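You operate a simulated robot arm through the tools that you are given. There is no shell and no other tool. Be economical: measure what you need, move in short steps, check, and stop when the job is done.

The job below is to be done with a simulated two-armed robot. You get a single attempt, and the scene is never put back.

Task
Pick up the logger that says "5" from the top of the measuring bench with one hand, pass it to the other hand and put it on the upper shelf of the wall rack.

The check looks at the end state, three seconds after you hand in, the way a careful person would. Anything else that was tipped, shoved, dropped, spilled or broken makes it a failure.

Robot
Two 6-joint arms with two-finger parallel grippers on one trunk, on a base that drives. Base frame: it is fixed to the floor where the robot stands at the start and does not move with it; the origin is under the middle of the robot, x ahead of it, y to its left, z up; the surface under the hand at the start is at about z = 0.86. Lengths are in m, angles in degrees, forces in N, time in s.
The left shoulder is at the start at [0.28, 0.185, 1.055], the right one opposite. With the tool pointing down near the work surface each hand reaches from about 0.56 to 0.94 m from the robot's upright axis, wherever it stands, measured 20 degrees to its own side. Places, roughly: upper shelf of the wall rack [-0.3, -2, 0.8]. Payload 1.57 kg a hand.
Tool frame (each hand has its own): the origin (TCP) lies between the finger pads and is the grasp point; the fingertips stand 0.03 m ahead of it; z points along the fingers, y is the line along which they close. The gripper opens to 0.08 m. The fingers are 0.017 m wide and 0.012 m thick; the gripper's body (0.04 by 0.082 m) begins 0.08 m behind the TCP.
Orientation is told as [roll, pitch, yaw] about the base's x, y, z axes, in that order, counted from this pose: with the fingers straight down and closing along the base's y, the tool's x points along the base's -x, its y along +y and its z along -z.

Tools
- The arms move only by the tool step_arm. It takes "left_motion", "right_motion" or both (then of equal length, played together; a hand with none holds still); each is a list of rows, each a list of 3 entries, a list of its own where there are three numbers: the shift along the tool's x, y, z in m, then the turn, a rotation vector about the tool's x, y, z in degrees, then the finger opening in m, from 0 to 0.08. In form: [[[dx, dy, dz], [rx, ry, rz], grip], ...]. A call has 1 to 12 rows; each row shifts and turns the commanded pose from where the row before left it, along the tool's axes as they then stand. Each row takes 0.2 s and may step no farther than 0.05 m and 8.6 degrees from the row before; otherwise, or with a gripper value out of range, the whole call is refused. Where a pose cannot be reached the arm comes as near as it can. A force on the tool above 40 N (or 10 N above the force at the start of the call, whichever is more), or a blocked arm, ends the call early, and 0.2 s more pass. Each finger travels about 0.153 m/s and halts on what it meets, pressing with about 43 N; the grip force reading is that of the motor and also rises with nothing between the fingers. The clock runs only during rows and for 0.2 s after the last one: add rows that do not move to give the fingers time. It gives the time, the measured TCP pose, the force on the tool (base axes), the opening and the grip force at its end, in the units of the frame above (readings bear some noise), with the torque about the TCP (base axes, N m) and any sound that the robot's microphone picked up.
- Cameras (640 x 400 px; columns grow to the right, rows downward): "scene" is now at [0.2298, 0.0397, 1.497]; the picture's right is [0.51, -0.86, 0.00], its down [-0.62, -0.37, -0.70] and it looks along [0.60, 0.35, -0.72] (base axes); focal length 283 px, centre (320, 200). "left" rides on the left gripper at [0.072, 0.007, -0.122] in its tool frame; the picture's right is [-0.09, 1.00, 0.00], its down [-0.84, -0.08, -0.54] and it looks along [-0.54, -0.05, 0.84] (tool axes); focal length 238 px, centre (320, 200). "right" rides on the right gripper at [0.072, -0.007, -0.122] in its tool frame; the picture's right is [0.09, 1.00, 0.00], its down [-0.84, 0.08, -0.54] and it looks along [-0.54, 0.05, 0.84] (tool axes); focal length 238 px, centre (320, 200). There is no depth. A picture from a camera that has moved, and an enlarged one, comes with that camera's place and axes in the base frame and with its lens.
- capture(camera): a new picture of that camera. The clock stands still meanwhile.
- lift_body(by): slides the trunk up (or, below 0, down) by that many m; the arms and the scene camera ride with it, the base frame stays. It gives what a move gives, with no picture.
- roll_base(legs): drives the robot by 1 to 6 legs, each [ahead, turn to the left] in m and degrees, along the robot's own axes; the way and the turn of a leg run together, so that a leg with both is an arc; at most 1.5 m and 180 degrees a leg. The arms and the cameras ride along, it lands a little off, and it stops where it bumps. It gives what a move gives.
- aim_head(pan, tilt): turns the head with the scene camera to pan (to the left, within 86 degrees either way) and tilt (down, from -29 to 69), counted from straight ahead of the robot. It gives what a move gives.
- zoom(camera, box): a new picture of the part [left, top, right, bottom] of that camera's present view, enlarged. The clock stands still meanwhile.
- hand_in(): hands the job in; it is judged then, once.

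Work in short steps. Places have to be worked out from the pictures, the camera data and where the tool is seen: move nearer, look again, correct. Check each grasp and each placing, and mend what went wrong. You have 120 turns and 108 pictures in all, those below and enlarged ones among them. Open the grippers and draw the arms clear of the work before you hand the job in, unless the task says otherwise; then end with one line.

The tools are called after "Emit:" by a JSON object that holds its "api" and its "payload". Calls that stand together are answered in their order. step_arm: Moves the arms, as the interface text tells. Its arguments: {"type":"object","properties":{"left_motion":{"type":"array"},"right_motion":{"type":"array"}},"required":[]} The other tools are called the same way: lift_body (by) slides the trunk up or down; roll_base (legs) drives the base; aim_head (pan, tilt) turns the head that bears the scene camera; capture (camera) takes a picture; zoom (camera, box) takes an enlarged picture of a part of a camera's view; hand_in () hands the job in.

At the start:

```text
time: 0.0
left_eef_pos: [0.4901, 0.389, 1.254]
left_tcp_rot: [0.0, 0.1, 0.0]
left_wrist_force: [0.1, -0.1, 0.2]
left_wrist_torque: [0.0, -0.01, 0.03]
left_opening: 0.0801
left_grip_force: 0.0
right_eef_pos: [0.6057, -0.0635, 1.1161]
right_tcp_rot: [0.0, 0.0, 0.1]
right_wrist_force: [0.9, 0.2, -0.7]
right_wrist_torque: [-0.04, 0.01, 0.03]
right_opening: 0.08
right_grip_force: 0.0
trunk travel left (down, up): [-0.75, 0.24]
robot x, y, heading: [-0.0008, 0.0011, -0.3]
head pan, tilt: [30.6, 45.9]
```

scene: 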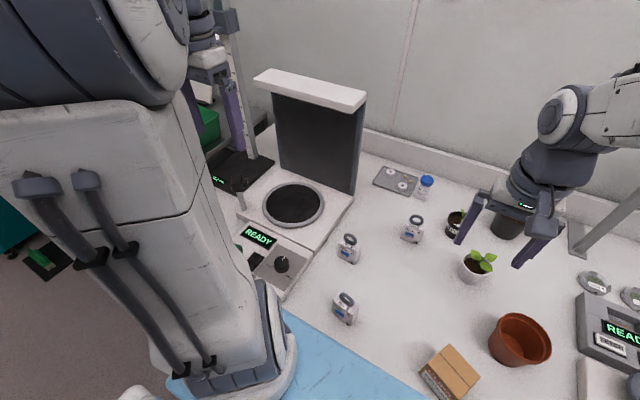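
right: 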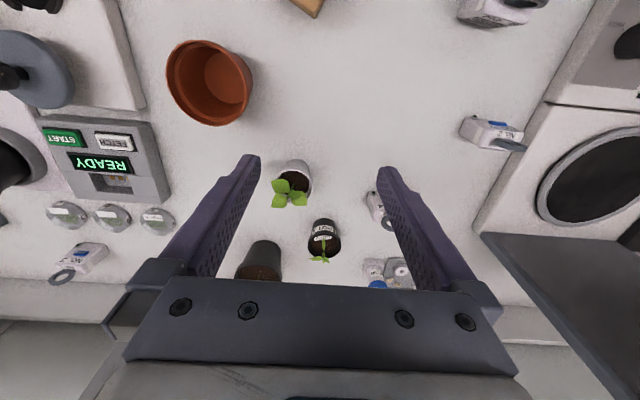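
left: 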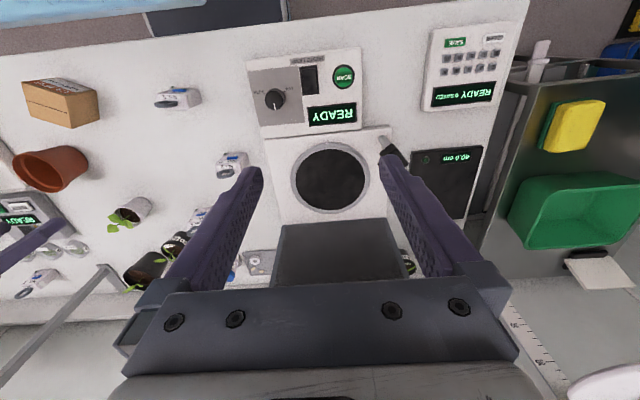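

I see at least four loggers on the bench. I zoom in to read their labels.

Emit:
{"api": "zoom", "payload": {"camera": "scene", "box": [310, 200, 450, 340]}}

Emit:
{"api": "zoom", "payload": {"camera": "right", "box": [30, 200, 130, 300]}}

Emit:
{"api": "zoom", "payload": {"camera": "right", "box": [440, 0, 560, 160]}}

Emit:
{"api": "zoom", "payload": {"camera": "left", "box": [140, 70, 260, 230]}}

```text
2.86 times, centred on (380, 270) of scene
camera zoom: at [0.2298, 0.0397, 1.497], right [0.51, -0.86, 0.0], down [-0.62, -0.37, -0.7], along [0.6, 0.35, -0.72], focal length 809 px, centre (149, 0)
```

zoom: 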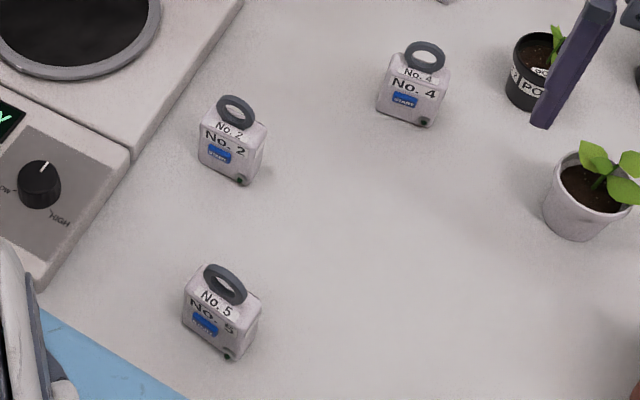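

```text
4.00 times, centred on (80, 250) of right
camera zoom: at [0.534, -0.0705, 1.2378], right [-0.09, 1.0, 0.0], down [0.84, 0.08, 0.54], along [0.54, 0.05, -0.84], focal length 953 px, centre (1280, 0)
```

zoom: 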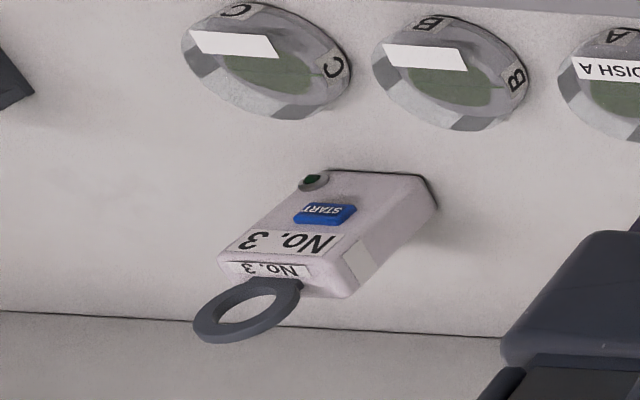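

```text
2.50 times, centred on (500, 80) of right
camera zoom: at [0.534, -0.0705, 1.2378], right [-0.09, 1.0, 0.0], down [0.84, 0.08, 0.54], along [0.54, 0.05, -0.84], focal length 596 px, centre (-130, 500)
```

zoom: 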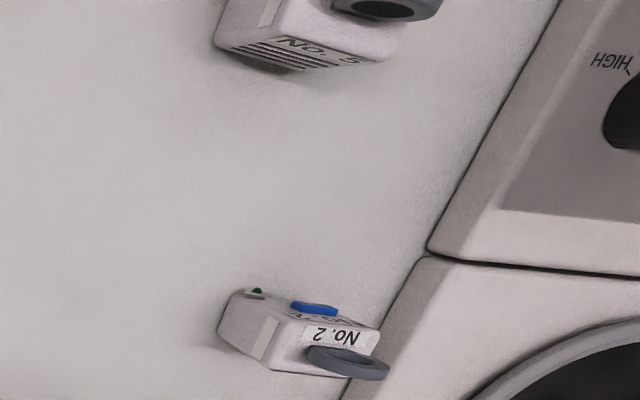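

```text
2.50 times, centred on (200, 150) of left
camera zoom: at [0.4191, 0.3975, 1.3762], right [0.09, 1.0, 0.0], down [0.84, -0.08, 0.54], along [0.54, -0.05, -0.84], focal length 596 px, centre (620, 325)
```

zoom: 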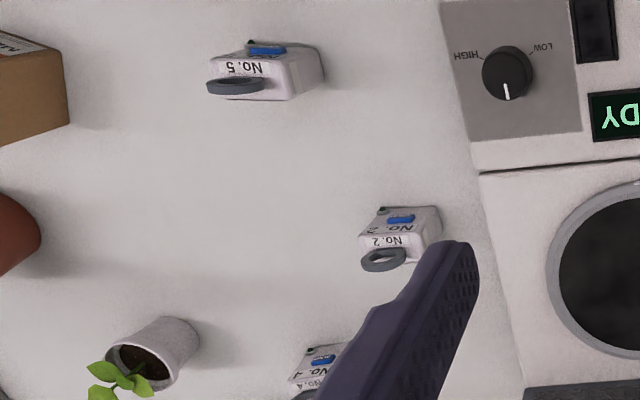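

Logger No. 5 stands at about (0.478, 0.122), which is too near for a downward grasp. I'll need to back up. First I look at the rack on the right.

Emit:
{"api": "aim_head", "payload": {"pan": -86, "tilt": 25}}

Emit:
{"api": "capture", "payload": {"camera": "scene"}}

```text
time: 2.0
left_eef_pos: [0.49, 0.3905, 1.254]
left_tcp_rot: [0.0, -0.1, 0.1]
left_wrist_force: [-0.5, 0.1, 0.1]
left_wrist_torque: [0.03, 0.03, 0.01]
left_opening: 0.08
left_grip_force: 0.1
right_eef_pos: [0.6054, -0.0625, 1.1145]
right_tcp_rot: [0.0, 0.0, 0.1]
right_wrist_force: [-0.3, 0.1, -1.1]
right_wrist_torque: [-0.04, -0.01, 0.02]
right_opening: 0.0799
right_grip_force: 0.2
trunk travel left (down, up): [-0.75, 0.24]
robot x, y, heading: [-0.0005, 0.0024, -0.2]
head pan, tilt: [-85.9, 25.0]
```

```text
100 pictures are left
camera scene: at [0.167, -0.0933, 1.5289], right [-1.0, -0.07, 0.0], down [-0.03, 0.42, -0.91], along [0.06, -0.9, -0.42], focal length 283 px, centre (320, 200)
```

scene: 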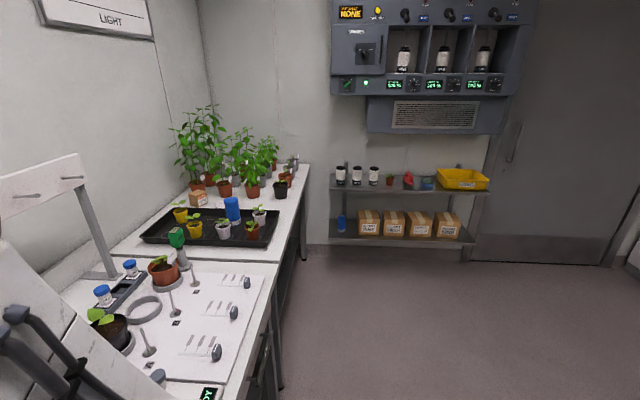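

The rack stands below the dispenser on the far right wall. I zoom in on it.

Emit:
{"api": "zoom", "payload": {"camera": "scene", "box": [310, 130, 510, 270]}}

Emit:
{"api": "aim_head", "payload": {"pan": -60, "tilt": 60}}

Emit:
{"api": "capture", "payload": {"camera": "scene"}}

```text
2.86 times, centred on (410, 200) of scene
camera zoom: at [0.167, -0.0933, 1.5289], right [-1.0, -0.07, 0.0], down [-0.03, 0.42, -0.91], along [0.06, -0.9, -0.42], focal length 809 px, centre (63, 200)
```

zoom: 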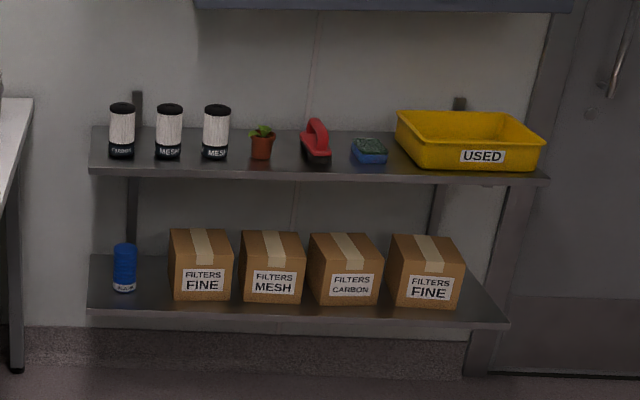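

```text
time: 3.0
left_eef_pos: [0.491, 0.3889, 1.2534]
left_tcp_rot: [0.0, -0.1, 0.0]
left_wrist_force: [0.0, -0.3, 0.0]
left_wrist_torque: [0.0, 0.01, -0.01]
left_opening: 0.0802
left_grip_force: 0.1
right_eef_pos: [0.606, -0.0638, 1.1151]
right_tcp_rot: [0.0, 0.0, 0.1]
right_wrist_force: [0.0, 0.5, -0.2]
right_wrist_torque: [-0.02, 0.01, 0.0]
right_opening: 0.08
right_grip_force: 0.1
trunk travel left (down, up): [-0.75, 0.24]
robot x, y, heading: [0.0013, -0.0006, 0.1]
head pan, tilt: [-60.0, 60.0]
```

```text
98 pictures are left
camera scene: at [0.1938, -0.0591, 1.4789], right [-0.87, -0.5, 0.0], down [-0.43, 0.75, -0.5], along [0.25, -0.43, -0.87], focal length 283 px, centre (320, 200)
```

scene: 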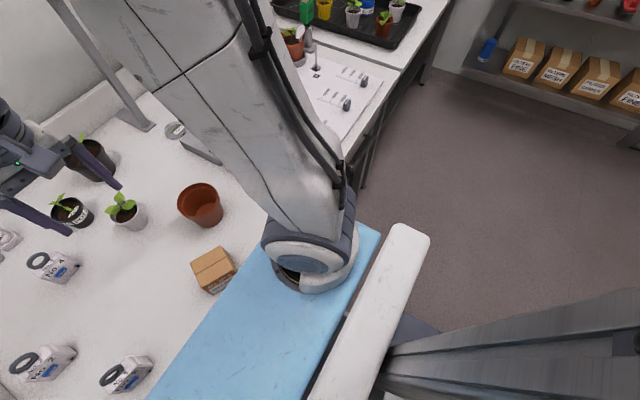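

The shelf top is about 1.06 m wide (x −0.84 to 0.22) with its front edge near y −1.79, and it's fairly full. I'll grip the body with the left hand and take the ring with the right. First I back up so the logger comes into reach.

Emit:
{"api": "roll_base", "payload": {"legs": [[-0.22, 0]]}}

Emit:
{"api": "aim_head", "payload": {"pan": 10, "tilt": 45}}

Emit:
{"api": "capture", "payload": {"camera": "scene"}}

Emit:
{"api": "capture", "payload": {"camera": "left"}}

```text
time: 4.6
left_eef_pos: [0.2743, 0.388, 1.2545]
left_tcp_rot: [0.1, -0.1, -0.1]
left_wrist_force: [-0.4, -0.2, 0.1]
left_wrist_torque: [-0.02, 0.05, 0.0]
left_opening: 0.08
left_grip_force: 0.1
right_eef_pos: [0.3887, -0.065, 1.1159]
right_tcp_rot: [0.1, 0.0, -0.1]
right_wrist_force: [0.4, -0.5, -0.3]
right_wrist_torque: [-0.01, 0.04, 0.01]
right_opening: 0.0798
right_grip_force: 0.2
trunk travel left (down, up): [-0.75, 0.24]
robot x, y, heading: [-0.2199, -0.001, -0.1]
head pan, tilt: [-60.0, 60.0]
```

```text
time: 6.0
left_eef_pos: [0.2744, 0.389, 1.254]
left_tcp_rot: [-0.1, 0.0, -0.2]
left_wrist_force: [0.4, 0.2, -0.2]
left_wrist_torque: [0.01, 0.0, -0.01]
left_opening: 0.0802
left_grip_force: 0.1
right_eef_pos: [0.3875, -0.0655, 1.1154]
right_tcp_rot: [0.0, 0.0, -0.1]
right_wrist_force: [0.6, 0.3, -0.8]
right_wrist_torque: [-0.02, 0.0, 0.04]
right_opening: 0.0801
right_grip_force: 0.0
trunk travel left (down, up): [-0.75, 0.24]
robot x, y, heading: [-0.2173, -0.0003, -0.1]
head pan, tilt: [10.0, 45.0]
```

```text
97 pictures are left
camera scene: at [0.0235, 0.0123, 1.4983], right [0.17, -0.99, 0.0], down [-0.7, -0.12, -0.71], along [0.7, 0.12, -0.71], focal length 283 px, centre (320, 200)
```

scene: 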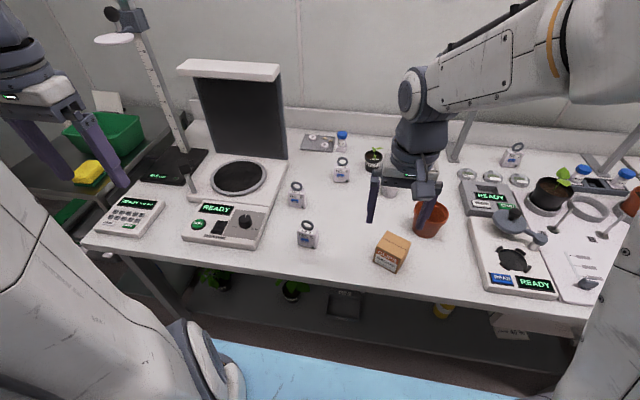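

```text
96 pictures are left
camera left: at [0.2033, 0.3964, 1.3762], right [0.09, 1.0, 0.0], down [0.84, -0.08, 0.54], along [0.54, -0.05, -0.84], focal length 238 px, centre (320, 200)
```

left: 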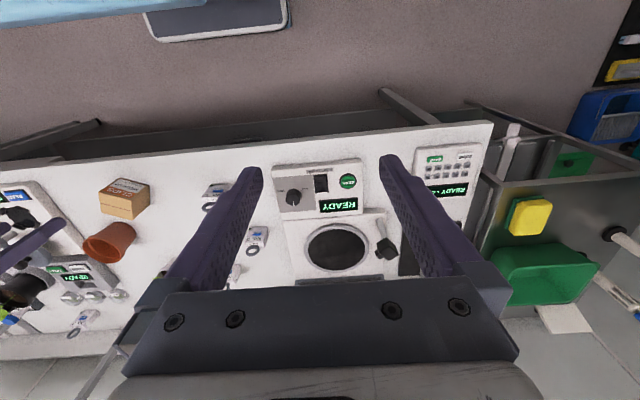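

Now I zoom on No. 5 to see its shape and heading.

Emit:
{"api": "zoom", "payload": {"camera": "scene", "box": [277, 205, 337, 265]}}

```text
6.67 times, centred on (307, 235) of scene
camera zoom: at [0.0235, 0.0123, 1.4983], right [0.17, -0.99, 0.0], down [-0.7, -0.12, -0.71], along [0.7, 0.12, -0.71], focal length 1887 px, centre (407, -33)
```

zoom: 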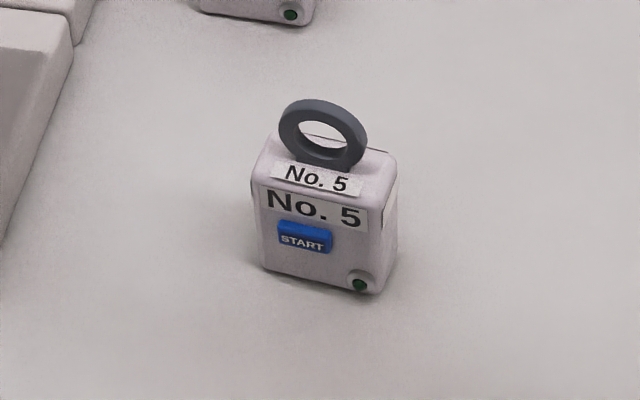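

No. 5 faces the robot almost squarely: about 44 mm wide along y, about 25 mm thick along x, body about 50 mm tall, with a ring on top in the width plane. I turn the left hand 90° so it closes along x and shift the right hand away.

Emit:
{"api": "step_arm", "payload": {"left_motion": [[[0, 0, 0], [0, 0, 8.2], 0.08], [[0, 0, 0], [0, 0, 8.2], 0.08], [[0, 0, 0], [0, 0, 8.2], 0.08], [[0, 0, 0], [0, 0, 8.2], 0.08], [[0, 0, 0], [0, 0, 8.2], 0.08], [[0, 0, 0], [0, 0, 8.2], 0.08], [[0, 0, 0], [0, 0, 8.2], 0.08], [[0, 0, 0], [0, 0, 8.2], 0.08], [[0, 0, 0], [0, 0, 8.2], 0.08], [[0, 0, 0], [0, 0, 8.2], 0.08], [[0, 0, 0], [0, 0, 8], 0.08]], "right_motion": [[[0, -0.04, 0], [0, 0, 0], 0.08], [[0, -0.04, 0], [0, 0, 0], 0.08], [[0, -0.04, 0], [0, 0, 0], 0.08], [[0, -0.04, 0], [0, 0, 0], 0.08], [[0, -0.04, 0], [0, 0, 0], 0.08], [[0, 0, 0], [0, 0, 0], 0.08], [[0, 0, 0], [0, 0, 0], 0.08], [[0, 0, 0], [0, 0, 0], 0.08], [[0, 0, 0], [0, 0, 0], 0.08], [[0, 0, 0], [0, 0, 0], 0.08], [[0, 0, 0], [0, 0, 0], 0.08]]}}

```text
time: 8.4
left_eef_pos: [0.2742, 0.3887, 1.2539]
left_tcp_rot: [0.0, 0.0, -90.4]
left_wrist_force: [-0.2, 1.2, 1.2]
left_wrist_torque: [0.0, 0.0, -0.01]
left_opening: 0.08
left_grip_force: 0.2
right_eef_pos: [0.3877, -0.2659, 1.1148]
right_tcp_rot: [0.0, 0.1, -0.1]
right_wrist_force: [-0.8, 1.9, -0.4]
right_wrist_torque: [-0.03, 0.01, -0.02]
right_opening: 0.08
right_grip_force: 0.0
trunk travel left (down, up): [-0.75, 0.24]
robot x, y, heading: [-0.2161, 0.0016, -0.4]
head pan, tilt: [10.0, 45.0]
```

The yaw worked. Now I move above the logger, tilt 30° and look.

Emit:
{"api": "step_arm", "payload": {"left_motion": [[[-0.034, 0.035, 0], [0, 0, 0], 0.08], [[-0.034, 0.035, 0], [0, 0, 0], 0.08], [[-0.034, 0.035, 0], [0, 0, 0], 0.08], [[-0.034, 0.035, 0], [0, 0, 0], 0.08], [[-0.034, 0.035, 0], [0, 0, 0], 0.08], [[0, 0.029, 0.03], [0, 0, 0], 0.08], [[0, 0, 0.045], [0, 0, 0], 0.08], [[0, 0, 0.045], [0, -7.5, 0], 0.08], [[0, 0, 0], [0, -7.5, 0], 0.08], [[0, 0, 0], [0, -7.5, 0], 0.08], [[0, 0, 0], [0, -7.5, 0], 0.08]]}}

Emit:
{"api": "capture", "payload": {"camera": "left"}}

Emit:
{"api": "capture", "payload": {"camera": "scene"}}

```text
time: 10.8
left_eef_pos: [0.478, 0.2193, 1.1336]
left_tcp_rot: [0.0, -30.1, -90.2]
left_wrist_force: [0.0, -0.3, 0.9]
left_wrist_torque: [0.0, 0.0, 0.02]
left_opening: 0.0802
left_grip_force: 0.0
right_eef_pos: [0.3868, -0.2656, 1.1156]
right_tcp_rot: [0.0, 0.1, -0.2]
right_wrist_force: [0.2, -0.3, 0.6]
right_wrist_torque: [0.04, 0.01, 0.02]
right_opening: 0.08
right_grip_force: 0.1
trunk travel left (down, up): [-0.75, 0.24]
robot x, y, heading: [-0.2171, -0.0025, -0.2]
head pan, tilt: [10.0, 45.0]
```

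```text
94 pictures are left
camera left: at [0.4854, 0.3434, 1.2038], right [1.0, -0.08, 0.05], down [-0.08, -0.45, 0.89], along [-0.05, -0.89, -0.46], focal length 238 px, centre (320, 200)
```

left: 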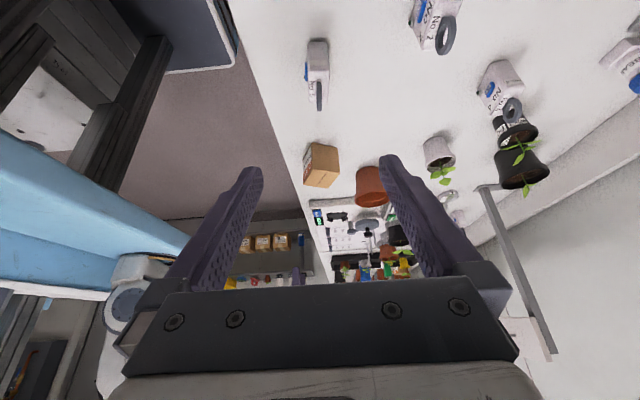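

```text
93 pictures are left
camera scene: at [0.0234, 0.0122, 1.4983], right [0.17, -0.99, 0.0], down [-0.7, -0.12, -0.71], along [0.7, 0.12, -0.71], focal length 283 px, centre (320, 200)
```

scene: 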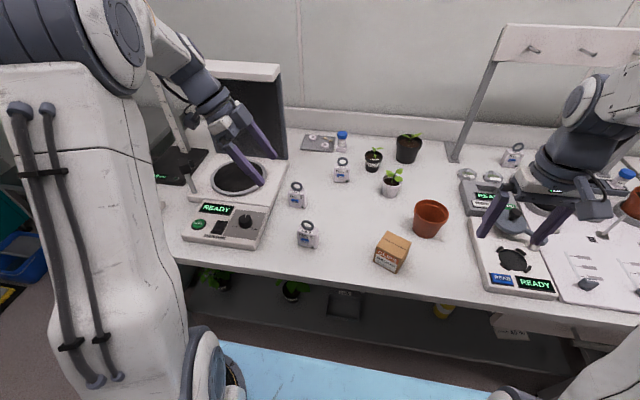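

I zoom the left camera on the logger's side to refine its position and heading.

Emit:
{"api": "zoom", "payload": {"camera": "left", "box": [288, 30, 348, 120]}}

```text
4.44 times, centred on (318, 75) of left
camera zoom: at [0.4854, 0.3434, 1.2038], right [1.0, -0.08, 0.05], down [-0.08, -0.45, 0.89], along [-0.05, -0.89, -0.46], focal length 1059 px, centre (329, 756)
```

zoom: 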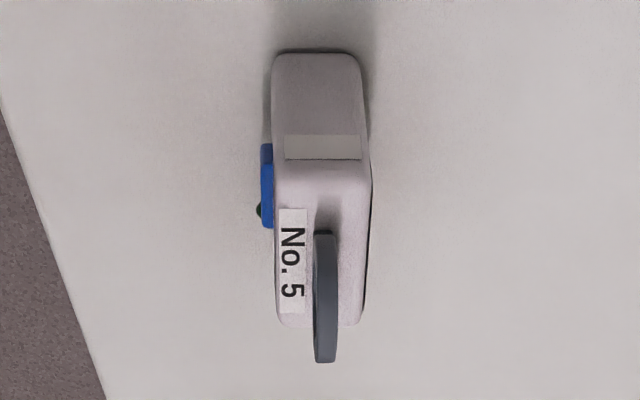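

The logger centre is about (0.480, 0.123), its top at z≈0.915, turned about 4.5°. I go to a pre-grasp point 0.10 m back along the approach.

Emit:
{"api": "step_arm", "payload": {"left_motion": [[[0.0135, 0.0005, 0.0355], [0, 0, 0], 0.08], [[0.0135, 0.0005, 0.0355], [0, 0, 0], 0.08], [[0.0135, 0.0005, 0.0355], [0, 0, 0], 0.08], [[0.0135, 0.0005, 0.0355], [0, 0, 0], 0.08], [[0, 0, 0], [2.25, 0, 3.9], 0.08]]}}

Emit:
{"api": "capture", "payload": {"camera": "left"}}

Emit:
{"api": "capture", "payload": {"camera": "scene"}}

```text
time: 12.1
left_eef_pos: [0.4813, 0.1934, 0.9838]
left_tcp_rot: [0.1, -29.9, -94.6]
left_wrist_force: [0.1, 0.3, -0.2]
left_wrist_torque: [-0.03, 0.01, -0.01]
left_opening: 0.0798
left_grip_force: 0.0
right_eef_pos: [0.3878, -0.2649, 1.1146]
right_tcp_rot: [0.0, 0.0, -0.1]
right_wrist_force: [-0.9, -1.0, -0.1]
right_wrist_torque: [-0.01, -0.01, 0.02]
right_opening: 0.08
right_grip_force: 0.0
trunk travel left (down, up): [-0.75, 0.24]
robot x, y, heading: [-0.2154, 0.0009, -0.3]
head pan, tilt: [10.0, 45.0]
```

```text
91 pictures are left
camera left: at [0.4989, 0.3171, 1.0538], right [0.99, -0.16, 0.05], down [-0.11, -0.45, 0.89], along [-0.12, -0.88, -0.46], focal length 238 px, centre (320, 200)
```

left: 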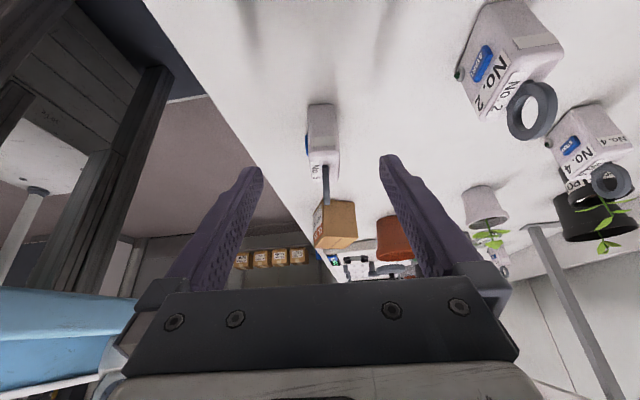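

```text
90 pictures are left
camera scene: at [0.0236, 0.0123, 1.4983], right [0.17, -0.99, 0.0], down [-0.7, -0.12, -0.71], along [0.7, 0.12, -0.71], focal length 283 px, centre (320, 200)
```

scene: 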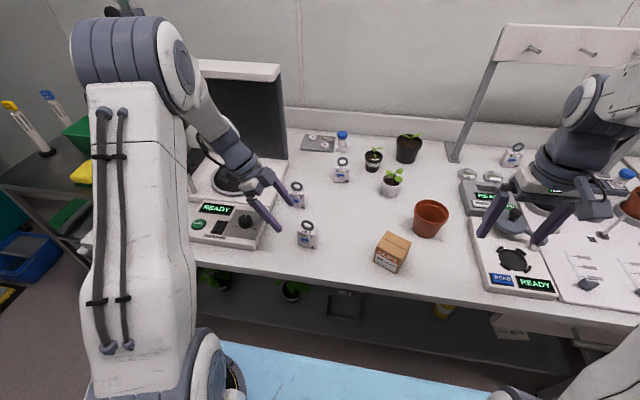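

Aligned within about 2 mm. I advance 0.10 m along the fingers with a small sideways correction.

Emit:
{"api": "step_arm", "payload": {"left_motion": [[[0, 0.0005, 0.025], [0, 0, 0], 0.08], [[0, 0.0005, 0.025], [0, 0, 0], 0.08], [[0, 0.0005, 0.025], [0, 0, 0], 0.08], [[0, 0.0005, 0.0245], [0, 0, 0], 0.08]]}}

Emit:
{"api": "zoom", "payload": {"camera": "scene", "box": [240, 160, 360, 260]}}

Emit:
{"api": "capture", "payload": {"camera": "left"}}

```text
time: 13.1
left_eef_pos: [0.4768, 0.1427, 0.8966]
left_tcp_rot: [0.0, -30.1, -94.7]
left_wrist_force: [0.6, -0.6, -0.2]
left_wrist_torque: [0.0, -0.03, 0.0]
left_opening: 0.0799
left_grip_force: 0.2
right_eef_pos: [0.3881, -0.2649, 1.1164]
right_tcp_rot: [0.0, -0.1, -0.1]
right_wrist_force: [-0.1, -0.1, 0.0]
right_wrist_torque: [0.0, 0.02, -0.01]
right_opening: 0.0799
right_grip_force: 0.1
trunk travel left (down, up): [-0.75, 0.24]
robot x, y, heading: [-0.2187, -0.0019, 0.0]
head pan, tilt: [10.0, 45.0]
```

```text
4.00 times, centred on (300, 210) of scene
camera zoom: at [0.0234, 0.0124, 1.4984], right [0.17, -0.99, 0.0], down [-0.7, -0.12, -0.71], along [0.7, 0.12, -0.71], focal length 1132 px, centre (400, 160)
```

zoom: 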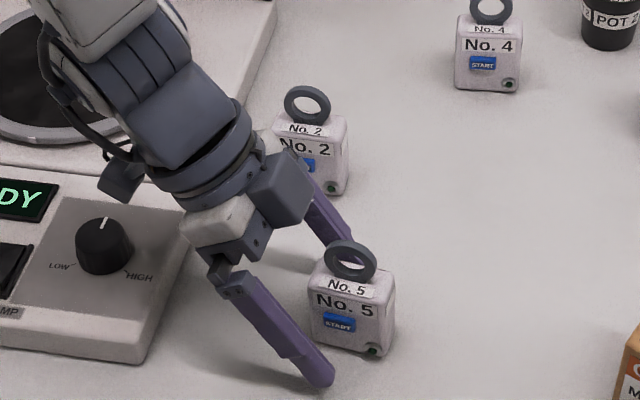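

```text
88 pictures are left
camera left: at [0.4947, 0.2669, 0.9677], right [0.99, -0.16, 0.05], down [-0.11, -0.45, 0.89], along [-0.12, -0.88, -0.46], focal length 238 px, centre (320, 200)
```

left: 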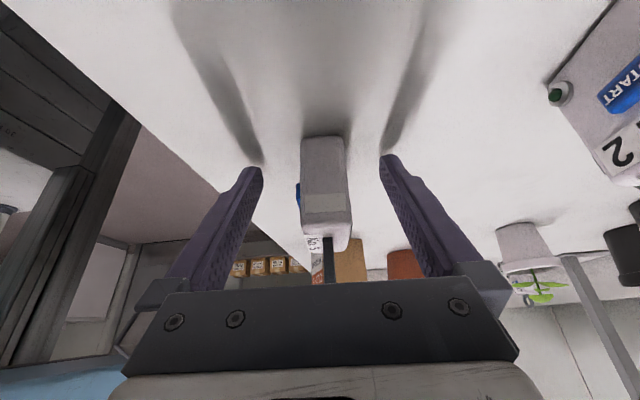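

The fingers straddle the logger, but the pad would press the START button (z about 0.88–0.895). I raise about 30 mm so only the band above the button is gripped, then check.

Emit:
{"api": "step_arm", "payload": {"left_motion": [[[-0.0083, 0.001, -0.0125], [0, 0, 0], 0.08], [[-0.0083, 0.001, -0.0125], [0, 0, 0], 0.08], [[0, 0, 0], [0, 0, 0], 0.05], [[0, 0, 0], [0, 0, 0], 0.05]]}}

Emit:
{"api": "zoom", "payload": {"camera": "scene", "box": [270, 190, 340, 260]}}

Emit:
{"api": "zoom", "payload": {"camera": "left", "box": [250, 130, 400, 290]}}

```text
time: 14.1
left_eef_pos: [0.4798, 0.1403, 0.9271]
left_tcp_rot: [0.0, -30.0, -94.6]
left_wrist_force: [1.3, -0.2, 0.2]
left_wrist_torque: [0.02, 0.0, -0.01]
left_opening: 0.0503
left_grip_force: 0.1
right_eef_pos: [0.3872, -0.2644, 1.1156]
right_tcp_rot: [0.0, 0.0, -0.1]
right_wrist_force: [0.9, 0.0, -0.1]
right_wrist_torque: [0.02, -0.01, 0.0]
right_opening: 0.0801
right_grip_force: 0.1
trunk travel left (down, up): [-0.75, 0.24]
robot x, y, heading: [-0.2159, 0.0025, -0.4]
head pan, tilt: [10.0, 45.0]
```

```text
5.71 times, centred on (305, 225) of scene
camera zoom: at [0.0235, 0.0123, 1.4983], right [0.17, -0.99, 0.0], down [-0.7, -0.12, -0.71], along [0.7, 0.12, -0.71], focal length 1618 px, centre (406, 57)
```

zoom: 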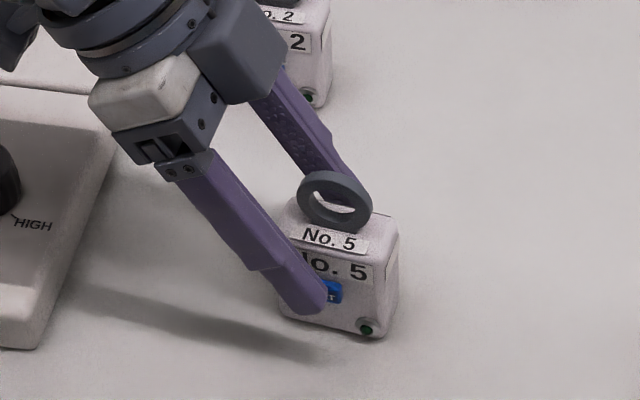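

```text
2.50 times, centred on (325, 210) of left
camera zoom: at [0.4968, 0.264, 0.9976], right [0.99, -0.16, 0.05], down [-0.11, -0.45, 0.89], along [-0.12, -0.88, -0.46], focal length 596 px, centre (308, 175)
```

zoom: 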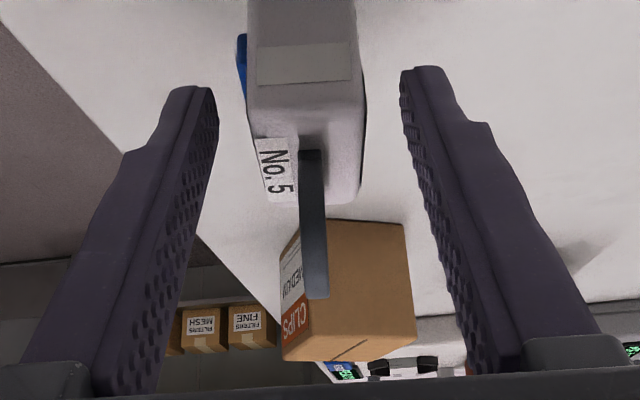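

By parallax the tips sit just above the button, so I close the left hand.

Emit:
{"api": "step_arm", "payload": {"left_motion": [[[0, 0, 0], [0, 0, 0], 0.03], [[0, 0, 0], [0, 0, 0], 0.015], [[0, 0, 0], [0, 0, 0], 0.0], [[0, 0, 0], [0, 0, 0], 0.0]]}}

Emit:
{"api": "zoom", "payload": {"camera": "scene", "box": [270, 190, 340, 260]}}

Emit:
{"api": "zoom", "payload": {"camera": "left", "box": [250, 130, 400, 290]}}

```text
time: 15.1
left_eef_pos: [0.4796, 0.1395, 0.9292]
left_tcp_rot: [0.0, -30.0, -94.5]
left_wrist_force: [0.7, 0.8, 0.8]
left_wrist_torque: [0.03, 0.02, 0.02]
left_opening: 0.0271
left_grip_force: 37.6
right_eef_pos: [0.387, -0.2652, 1.1153]
right_tcp_rot: [0.1, -0.1, -0.1]
right_wrist_force: [0.4, 0.1, 0.1]
right_wrist_torque: [-0.01, -0.02, 0.02]
right_opening: 0.08
right_grip_force: 0.0
trunk travel left (down, up): [-0.75, 0.24]
robot x, y, heading: [-0.217, 0.001, -0.2]
head pan, tilt: [10.0, 45.0]
heard: click, click
```

```text
5.71 times, centred on (305, 225) of scene
camera zoom: at [0.0235, 0.0123, 1.4983], right [0.17, -0.99, 0.0], down [-0.7, -0.12, -0.71], along [0.7, 0.12, -0.71], focal length 1618 px, centre (406, 57)
```

zoom: 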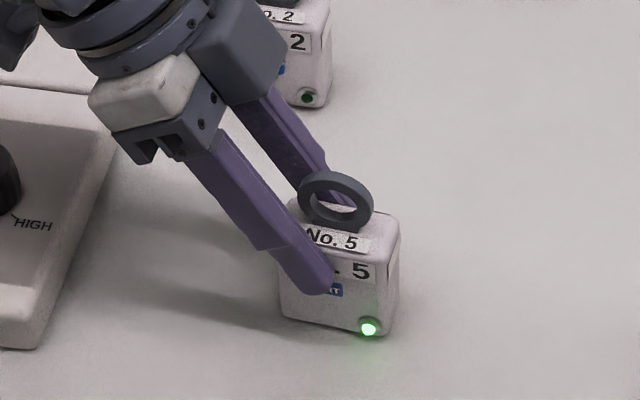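

```text
2.50 times, centred on (325, 210) of left
camera zoom: at [0.4968, 0.2641, 0.9976], right [0.99, -0.16, 0.05], down [-0.11, -0.45, 0.89], along [-0.12, -0.88, -0.46], focal length 596 px, centre (308, 175)
```

zoom: 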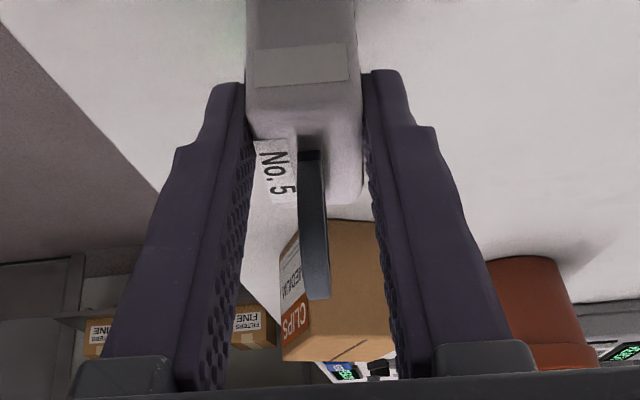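

The grip clicked the START button and the LED came on. I open the hand again to see whether it stays lit.

Emit:
{"api": "step_arm", "payload": {"left_motion": [[[0, 0, 0], [0, 0, 0], 0.04], [[0, 0, 0], [0, 0, 0], 0.05], [[0, 0, 0], [0, 0, 0], 0.05]]}}

Emit:
{"api": "zoom", "payload": {"camera": "scene", "box": [270, 190, 340, 260]}}

```text
time: 15.8
left_eef_pos: [0.4805, 0.1414, 0.9275]
left_tcp_rot: [0.0, -30.0, -94.6]
left_wrist_force: [0.1, -0.5, 0.3]
left_wrist_torque: [-0.02, 0.0, 0.01]
left_opening: 0.05
left_grip_force: 0.0
right_eef_pos: [0.3882, -0.2649, 1.1151]
right_tcp_rot: [0.0, 0.1, -0.1]
right_wrist_force: [0.2, -0.2, -0.3]
right_wrist_torque: [-0.01, 0.0, -0.03]
right_opening: 0.0798
right_grip_force: 0.0
trunk travel left (down, up): [-0.75, 0.24]
robot x, y, heading: [-0.2162, 0.0025, -0.1]
head pan, tilt: [10.0, 45.0]
```

```text
5.71 times, centred on (305, 225) of scene
camera zoom: at [0.0235, 0.0123, 1.4983], right [0.17, -0.99, 0.0], down [-0.7, -0.12, -0.71], along [0.7, 0.12, -0.71], focal length 1618 px, centre (406, 57)
```

zoom: 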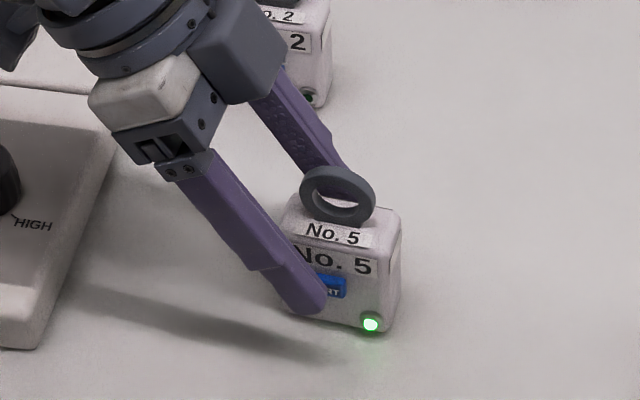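

It stays lit. I press the button once more (same closing, 5 mm lower) to see if that toggles it off.

Emit:
{"api": "step_arm", "payload": {"left_motion": [[[0.003, 0, 0.0052], [0, 0, 0], 0.05], [[0, 0, 0], [0, 0, 0], 0.03], [[0, 0, 0], [0, 0, 0], 0.015], [[0, 0, 0], [0, 0, 0], 0.0], [[0, 0, 0], [0, 0, 0], 0.05], [[0, 0, 0], [0, 0, 0], 0.05]]}}

Emit:
{"api": "zoom", "payload": {"camera": "scene", "box": [270, 190, 340, 260]}}

```text
time: 17.2
left_eef_pos: [0.4796, 0.1398, 0.9215]
left_tcp_rot: [-0.1, -30.0, -94.6]
left_wrist_force: [-0.3, -0.5, -0.3]
left_wrist_torque: [0.04, 0.0, 0.05]
left_opening: 0.05
left_grip_force: 0.0
right_eef_pos: [0.3866, -0.2647, 1.116]
right_tcp_rot: [-0.1, 0.0, -0.1]
right_wrist_force: [0.3, -0.3, 0.0]
right_wrist_torque: [0.01, -0.03, 0.02]
right_opening: 0.0799
right_grip_force: 0.1
trunk travel left (down, up): [-0.75, 0.24]
robot x, y, heading: [-0.2142, 0.0008, -0.2]
head pan, tilt: [10.0, 45.0]
heard: click
```

```text
5.71 times, centred on (305, 225) of scene
camera zoom: at [0.0235, 0.0123, 1.4983], right [0.17, -0.99, 0.0], down [-0.7, -0.12, -0.71], along [0.7, 0.12, -0.71], focal length 1618 px, centre (406, 57)
```

zoom: 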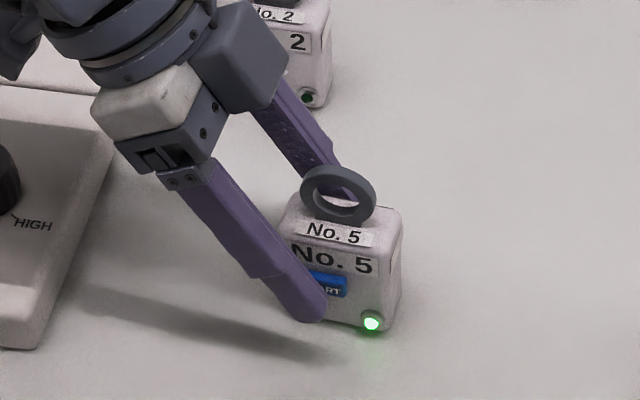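

Still lit after one click. I try a long press to see if that stops it.

Emit:
{"api": "step_arm", "payload": {"left_motion": [[[0, 0, 0], [0, 0, 0], 0.03], [[0, 0, 0], [0, 0, 0], 0.015], [[0, 0, 0], [0, 0, 0], 0.0], [[0, 0, 0], [0, 0, 0], 0.0], [[0, 0, 0], [0, 0, 0], 0.0]]}}

Emit:
{"api": "zoom", "payload": {"camera": "scene", "box": [270, 190, 340, 260]}}

Emit:
{"api": "step_arm", "payload": {"left_motion": [[[0, 0, 0], [0, 0, 0], 0.0], [[0, 0, 0], [0, 0, 0], 0.0], [[0, 0, 0], [0, 0, 0], 0.0], [[0, 0, 0], [0, 0, 0], 0.0], [[0, 0, 0], [0, 0, 0], 0.0], [[0, 0, 0], [0, 0, 0], 0.0], [[0, 0, 0], [0, 0, 0], 0.0], [[0, 0, 0], [0, 0, 0], 0.0], [[0, 0, 0], [0, 0, 0], 0.0], [[0, 0, 0], [0, 0, 0], 0.0], [[0, 0, 0], [0, 0, 0], 0.05], [[0, 0, 0], [0, 0, 0], 0.05]]}}

Emit:
{"api": "zoom", "payload": {"camera": "scene", "box": [270, 190, 340, 260]}}

```text
time: 18.4
left_eef_pos: [0.4803, 0.1409, 0.9215]
left_tcp_rot: [-0.1, -29.9, -94.6]
left_wrist_force: [0.0, 0.4, 0.5]
left_wrist_torque: [0.01, -0.01, 0.02]
left_opening: 0.0274
left_grip_force: 37.4
right_eef_pos: [0.3869, -0.265, 1.1168]
right_tcp_rot: [0.0, 0.0, -0.1]
right_wrist_force: [0.3, 0.0, 0.4]
right_wrist_torque: [0.01, -0.02, -0.02]
right_opening: 0.0799
right_grip_force: 0.1
trunk travel left (down, up): [-0.75, 0.24]
robot x, y, heading: [-0.2172, 0.0001, -0.1]
head pan, tilt: [10.0, 45.0]
heard: click
```

```text
5.71 times, centred on (305, 225) of scene
camera zoom: at [0.0235, 0.0123, 1.4983], right [0.17, -0.99, 0.0], down [-0.7, -0.12, -0.71], along [0.7, 0.12, -0.71], focal length 1618 px, centre (406, 57)
```

zoom: 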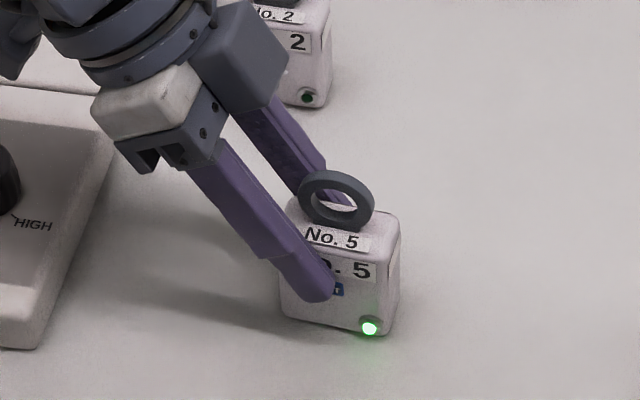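

```text
time: 21.1
left_eef_pos: [0.4797, 0.1415, 0.9206]
left_tcp_rot: [0.0, -30.1, -94.5]
left_wrist_force: [-1.1, 0.3, 0.3]
left_wrist_torque: [0.04, 0.01, 0.03]
left_opening: 0.0497
left_grip_force: 0.0
right_eef_pos: [0.3893, -0.2657, 1.1158]
right_tcp_rot: [0.1, 0.0, -0.1]
right_wrist_force: [0.6, -0.1, 0.2]
right_wrist_torque: [0.02, 0.02, 0.01]
right_opening: 0.0799
right_grip_force: 0.0
trunk travel left (down, up): [-0.75, 0.24]
robot x, y, heading: [-0.2182, 0.0012, -0.1]
head pan, tilt: [10.0, 45.0]
```

```text
5.71 times, centred on (305, 225) of scene
camera zoom: at [0.0235, 0.0123, 1.4983], right [0.17, -0.99, 0.0], down [-0.7, -0.12, -0.71], along [0.7, 0.12, -0.71], focal length 1618 px, centre (406, 57)
```

zoom: 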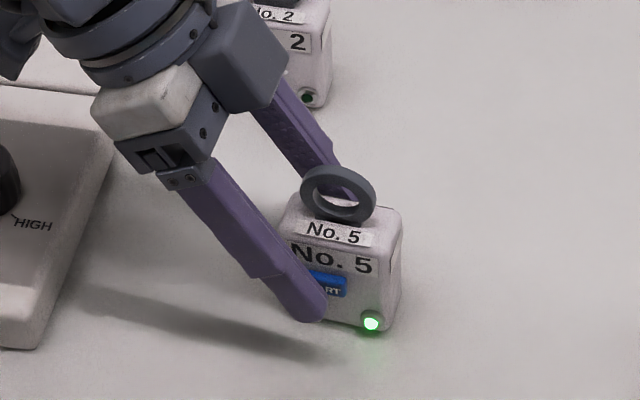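

START only latches on and can't be undone, so I'll say so in the end. The grip itself is flat and firm, so I close again and lift.

Emit:
{"api": "step_arm", "payload": {"left_motion": [[[0, 0, 0], [0, 0, 0], 0.02], [[0, 0, 0], [0, 0, 0], 0.0], [[0, 0, 0], [0, 0, 0], 0.0], [[0, 0, 0], [0, 0, 0], 0.0], [[-0.01, 0, -0.0173], [0, 0, 0], 0.0], [[-0.02, 0, -0.0346], [0, 0, 0], 0.0], [[-0.02, 0, -0.0346], [0, 0, 0], 0.0], [[-0.02, 0, -0.0346], [0, 0, 0], 0.0], [[-0.02, 0, -0.0346], [0, 0, 0], 0.0], [[-0.02, 0, -0.0346], [0, 0, 0], 0.0]]}}

Emit:
{"api": "capture", "payload": {"camera": "scene"}}

```text
time: 23.2
left_eef_pos: [0.4819, 0.1425, 1.1406]
left_tcp_rot: [0.0, -30.0, -94.7]
left_wrist_force: [0.0, -0.4, -0.2]
left_wrist_torque: [0.0, 0.0, 0.02]
left_opening: 0.0274
left_grip_force: 37.3
right_eef_pos: [0.3883, -0.2658, 1.1165]
right_tcp_rot: [0.0, 0.1, -0.1]
right_wrist_force: [-0.4, -0.8, -0.6]
right_wrist_torque: [-0.02, 0.02, 0.02]
right_opening: 0.0802
right_grip_force: 0.0
trunk travel left (down, up): [-0.75, 0.24]
robot x, y, heading: [-0.2156, -0.0002, -0.4]
head pan, tilt: [10.0, 45.0]
heard: click
```

```text
79 pictures are left
camera scene: at [0.0236, 0.0123, 1.4983], right [0.17, -0.99, 0.0], down [-0.7, -0.12, -0.71], along [0.7, 0.12, -0.71], focal length 283 px, centre (320, 200)
```

scene: 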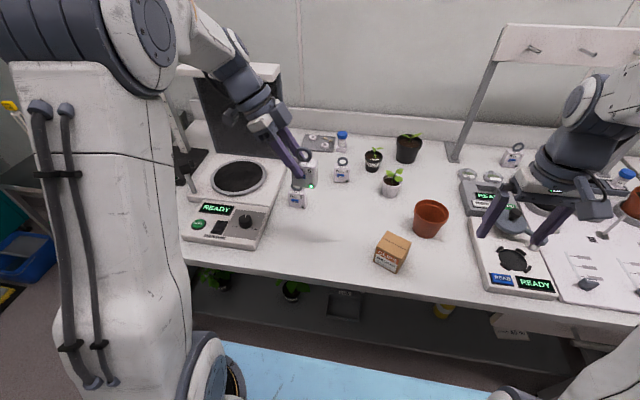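

The logger is firmly held. I move the left hand toward the middle and turn the right hand by +85° so it closes along the logger's thickness.

Emit:
{"api": "step_arm", "payload": {"left_motion": [[[-0.0345, 0, 0.02], [0, 0, 0], 0.0], [[-0.0345, 0, 0.02], [0, 0, 0], 0.0], [[0, 0, 0], [0, 0, 0], 0.0], [[0, 0, 0], [0, 0, 0], 0.0], [[0, 0, 0], [0, 0, 0], 0.0], [[0, 0, 0], [0, 0, 0], 0.0], [[0, 0, 0], [0, 0, 0], 0.0], [[0, 0, 0], [0, 0, 0], 0.0], [[0, 0, 0], [0, 0, 0], 0.0], [[0, 0, 0], [0, 0, 0], 0.0]], "right_motion": [[[0, 0, 0], [0, 0, -8.53], 0.08], [[0, 0, 0], [0, 0, -8.53], 0.08], [[0, 0, 0], [0, 0, -8.53], 0.08], [[0, 0, 0], [0, 0, -8.53], 0.08], [[0, 0, 0], [0, 0, -8.53], 0.08], [[0, 0, 0], [0, 0, -8.53], 0.08], [[0, 0, 0], [0, 0, -8.53], 0.08], [[0, 0, 0], [0, 0, -8.53], 0.08], [[0, 0, 0], [0, 0, -8.53], 0.08], [[0, 0, 0], [0, 0, -8.53], 0.08]]}}

Emit:
{"api": "step_arm", "payload": {"right_motion": [[[0, 0, -0.03], [0, -7.5, 0], 0.05], [[0, 0, -0.03], [0, -7.5, 0], 0.05], [[0, 0, -0.03], [0, -7.5, 0], 0.05], [[0, 0, -0.03], [0, -7.5, 0], 0.05], [[0, 0, 0], [0, -7.5, 0], 0.05], [[0, 0, 0], [0, -7.5, 0], 0.05]]}}

Emit:
{"api": "capture", "payload": {"camera": "scene"}}

Emit:
{"api": "capture", "payload": {"camera": "right"}}

```text
time: 25.4
left_eef_pos: [0.4733, 0.063, 1.1424]
left_tcp_rot: [0.0, -30.1, -94.6]
left_wrist_force: [1.0, -0.1, -0.7]
left_wrist_torque: [-0.01, 0.0, 0.01]
left_opening: 0.0274
left_grip_force: 37.8
right_eef_pos: [0.3881, -0.2647, 1.1162]
right_tcp_rot: [-0.1, 0.0, 85.4]
right_wrist_force: [0.1, -0.4, -0.6]
right_wrist_torque: [0.0, -0.01, 0.01]
right_opening: 0.08
right_grip_force: 0.1
trunk travel left (down, up): [-0.75, 0.24]
robot x, y, heading: [-0.2173, 0.0004, -0.4]
head pan, tilt: [10.0, 45.0]
```

```text
time: 26.9
left_eef_pos: [0.4727, 0.0657, 1.142]
left_tcp_rot: [0.1, -29.9, -94.6]
left_wrist_force: [1.0, 0.2, -1.0]
left_wrist_torque: [-0.01, 0.01, -0.01]
left_opening: 0.0275
left_grip_force: 38.1
right_eef_pos: [0.3868, -0.288, 1.2322]
right_tcp_rot: [-0.2, -45.2, 85.3]
right_wrist_force: [-0.6, -0.2, 0.4]
right_wrist_torque: [0.01, -0.01, -0.02]
right_opening: 0.0498
right_grip_force: 0.0
trunk travel left (down, up): [-0.75, 0.24]
robot x, y, heading: [-0.215, -0.0022, -0.4]
head pan, tilt: [10.0, 45.0]
```

```text
78 pictures are left
camera scene: at [0.0234, 0.0123, 1.4983], right [0.17, -0.99, 0.0], down [-0.7, -0.12, -0.71], along [0.7, 0.12, -0.71], focal length 283 px, centre (320, 200)
```

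scene: 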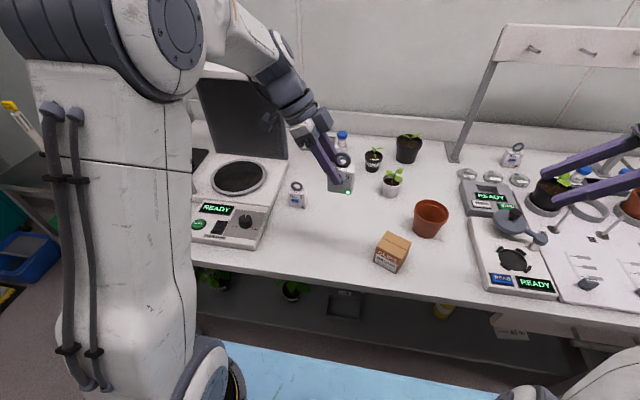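

```text
77 pictures are left
camera right: at [0.3812, -0.4256, 1.2684], right [-1.0, 0.02, -0.07], down [-0.06, 0.21, 0.98], along [0.03, 0.98, -0.21], focal length 238 px, centre (320, 200)
```

right: 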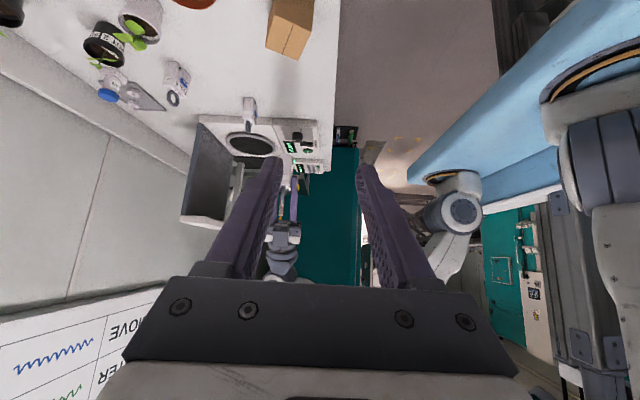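

The ring centre should be about (0.471, 0.046, 1.152). I bring the right hand to 0.12 m back along its approach and check.

Emit:
{"api": "step_arm", "payload": {"right_motion": [[[-0.0306, -0.0095, 0.0252], [0, 0, 0], 0.05], [[-0.0306, -0.0095, 0.0252], [0, 0, 0], 0.05], [[-0.0306, -0.0095, 0.0252], [0, 0, 0], 0.05], [[-0.0306, -0.0095, 0.0252], [0, 0, 0], 0.05], [[-0.0306, -0.0095, 0.0252], [0, 0, 0], 0.05], [[-0.0306, -0.0095, 0.0252], [0, 0, 0], 0.05]]}}

Emit:
{"api": "capture", "payload": {"camera": "scene"}}

Emit:
{"api": "capture", "payload": {"camera": "right"}}

Emit:
{"api": "capture", "payload": {"camera": "left"}}

```text
time: 28.2
left_eef_pos: [0.4733, 0.0632, 1.1431]
left_tcp_rot: [0.0, -30.0, -94.6]
left_wrist_force: [0.0, 0.6, -0.2]
left_wrist_torque: [-0.01, -0.02, 0.0]
left_opening: 0.0275
left_grip_force: 37.6
right_eef_pos: [0.4644, -0.0569, 1.2565]
right_tcp_rot: [0.0, -45.0, 85.1]
right_wrist_force: [-0.3, -1.0, 0.1]
right_wrist_torque: [-0.01, 0.01, 0.02]
right_opening: 0.0499
right_grip_force: 0.0
trunk travel left (down, up): [-0.75, 0.24]
robot x, y, heading: [-0.2166, 0.0013, -0.2]
head pan, tilt: [10.0, 45.0]
```

```text
76 pictures are left
camera scene: at [0.0234, 0.0121, 1.4983], right [0.17, -0.99, 0.0], down [-0.7, -0.12, -0.71], along [0.7, 0.12, -0.71], focal length 283 px, centre (320, 200)
```

scene: 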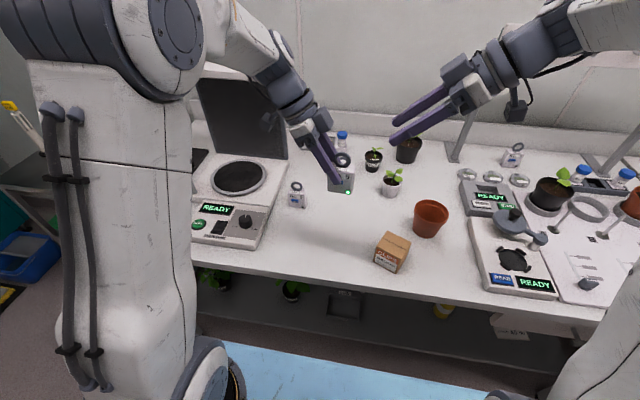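

```text
75 pictures are left
camera right: at [0.4592, -0.1944, 1.2917], right [-1.0, 0.02, -0.07], down [-0.06, 0.21, 0.97], along [0.03, 0.98, -0.21], focal length 238 px, centre (320, 200)
```

right: 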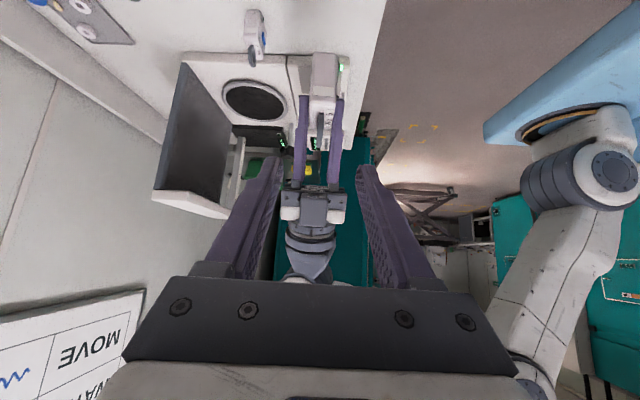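

```text
74 pictures are left
camera left: at [0.491, 0.1868, 1.2128], right [0.99, -0.16, 0.05], down [-0.11, -0.45, 0.89], along [-0.12, -0.88, -0.46], focal length 238 px, centre (320, 200)
```

left: 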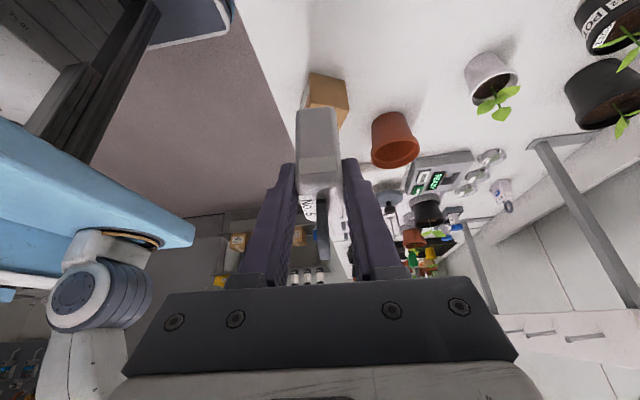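

I zoom the right camera and scene camera on the ring to measure it.

Emit:
{"api": "zoom", "payload": {"camera": "right", "box": [280, 40, 370, 200]}}

Emit:
{"api": "zoom", "payload": {"camera": "scene", "box": [300, 130, 380, 210]}}

```text
2.50 times, centred on (325, 120) of right
camera zoom: at [0.4592, -0.1944, 1.2917], right [-1.0, 0.02, -0.07], down [-0.06, 0.21, 0.97], along [0.03, 0.98, -0.21], focal length 596 px, centre (308, 400)
```

zoom: 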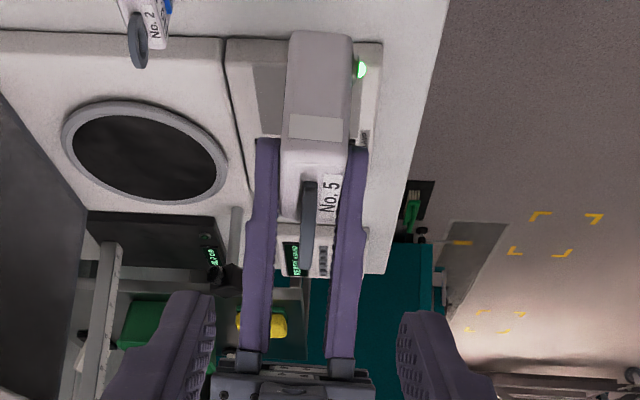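

```text
5.00 times, centred on (340, 170) of scene
camera zoom: at [0.0234, 0.0121, 1.4983], right [0.17, -0.99, 0.0], down [-0.7, -0.12, -0.71], along [0.7, 0.12, -0.71], focal length 1416 px, centre (220, 350)
```

zoom: 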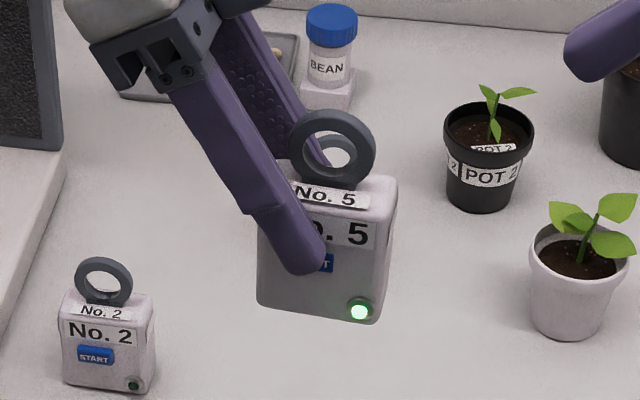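

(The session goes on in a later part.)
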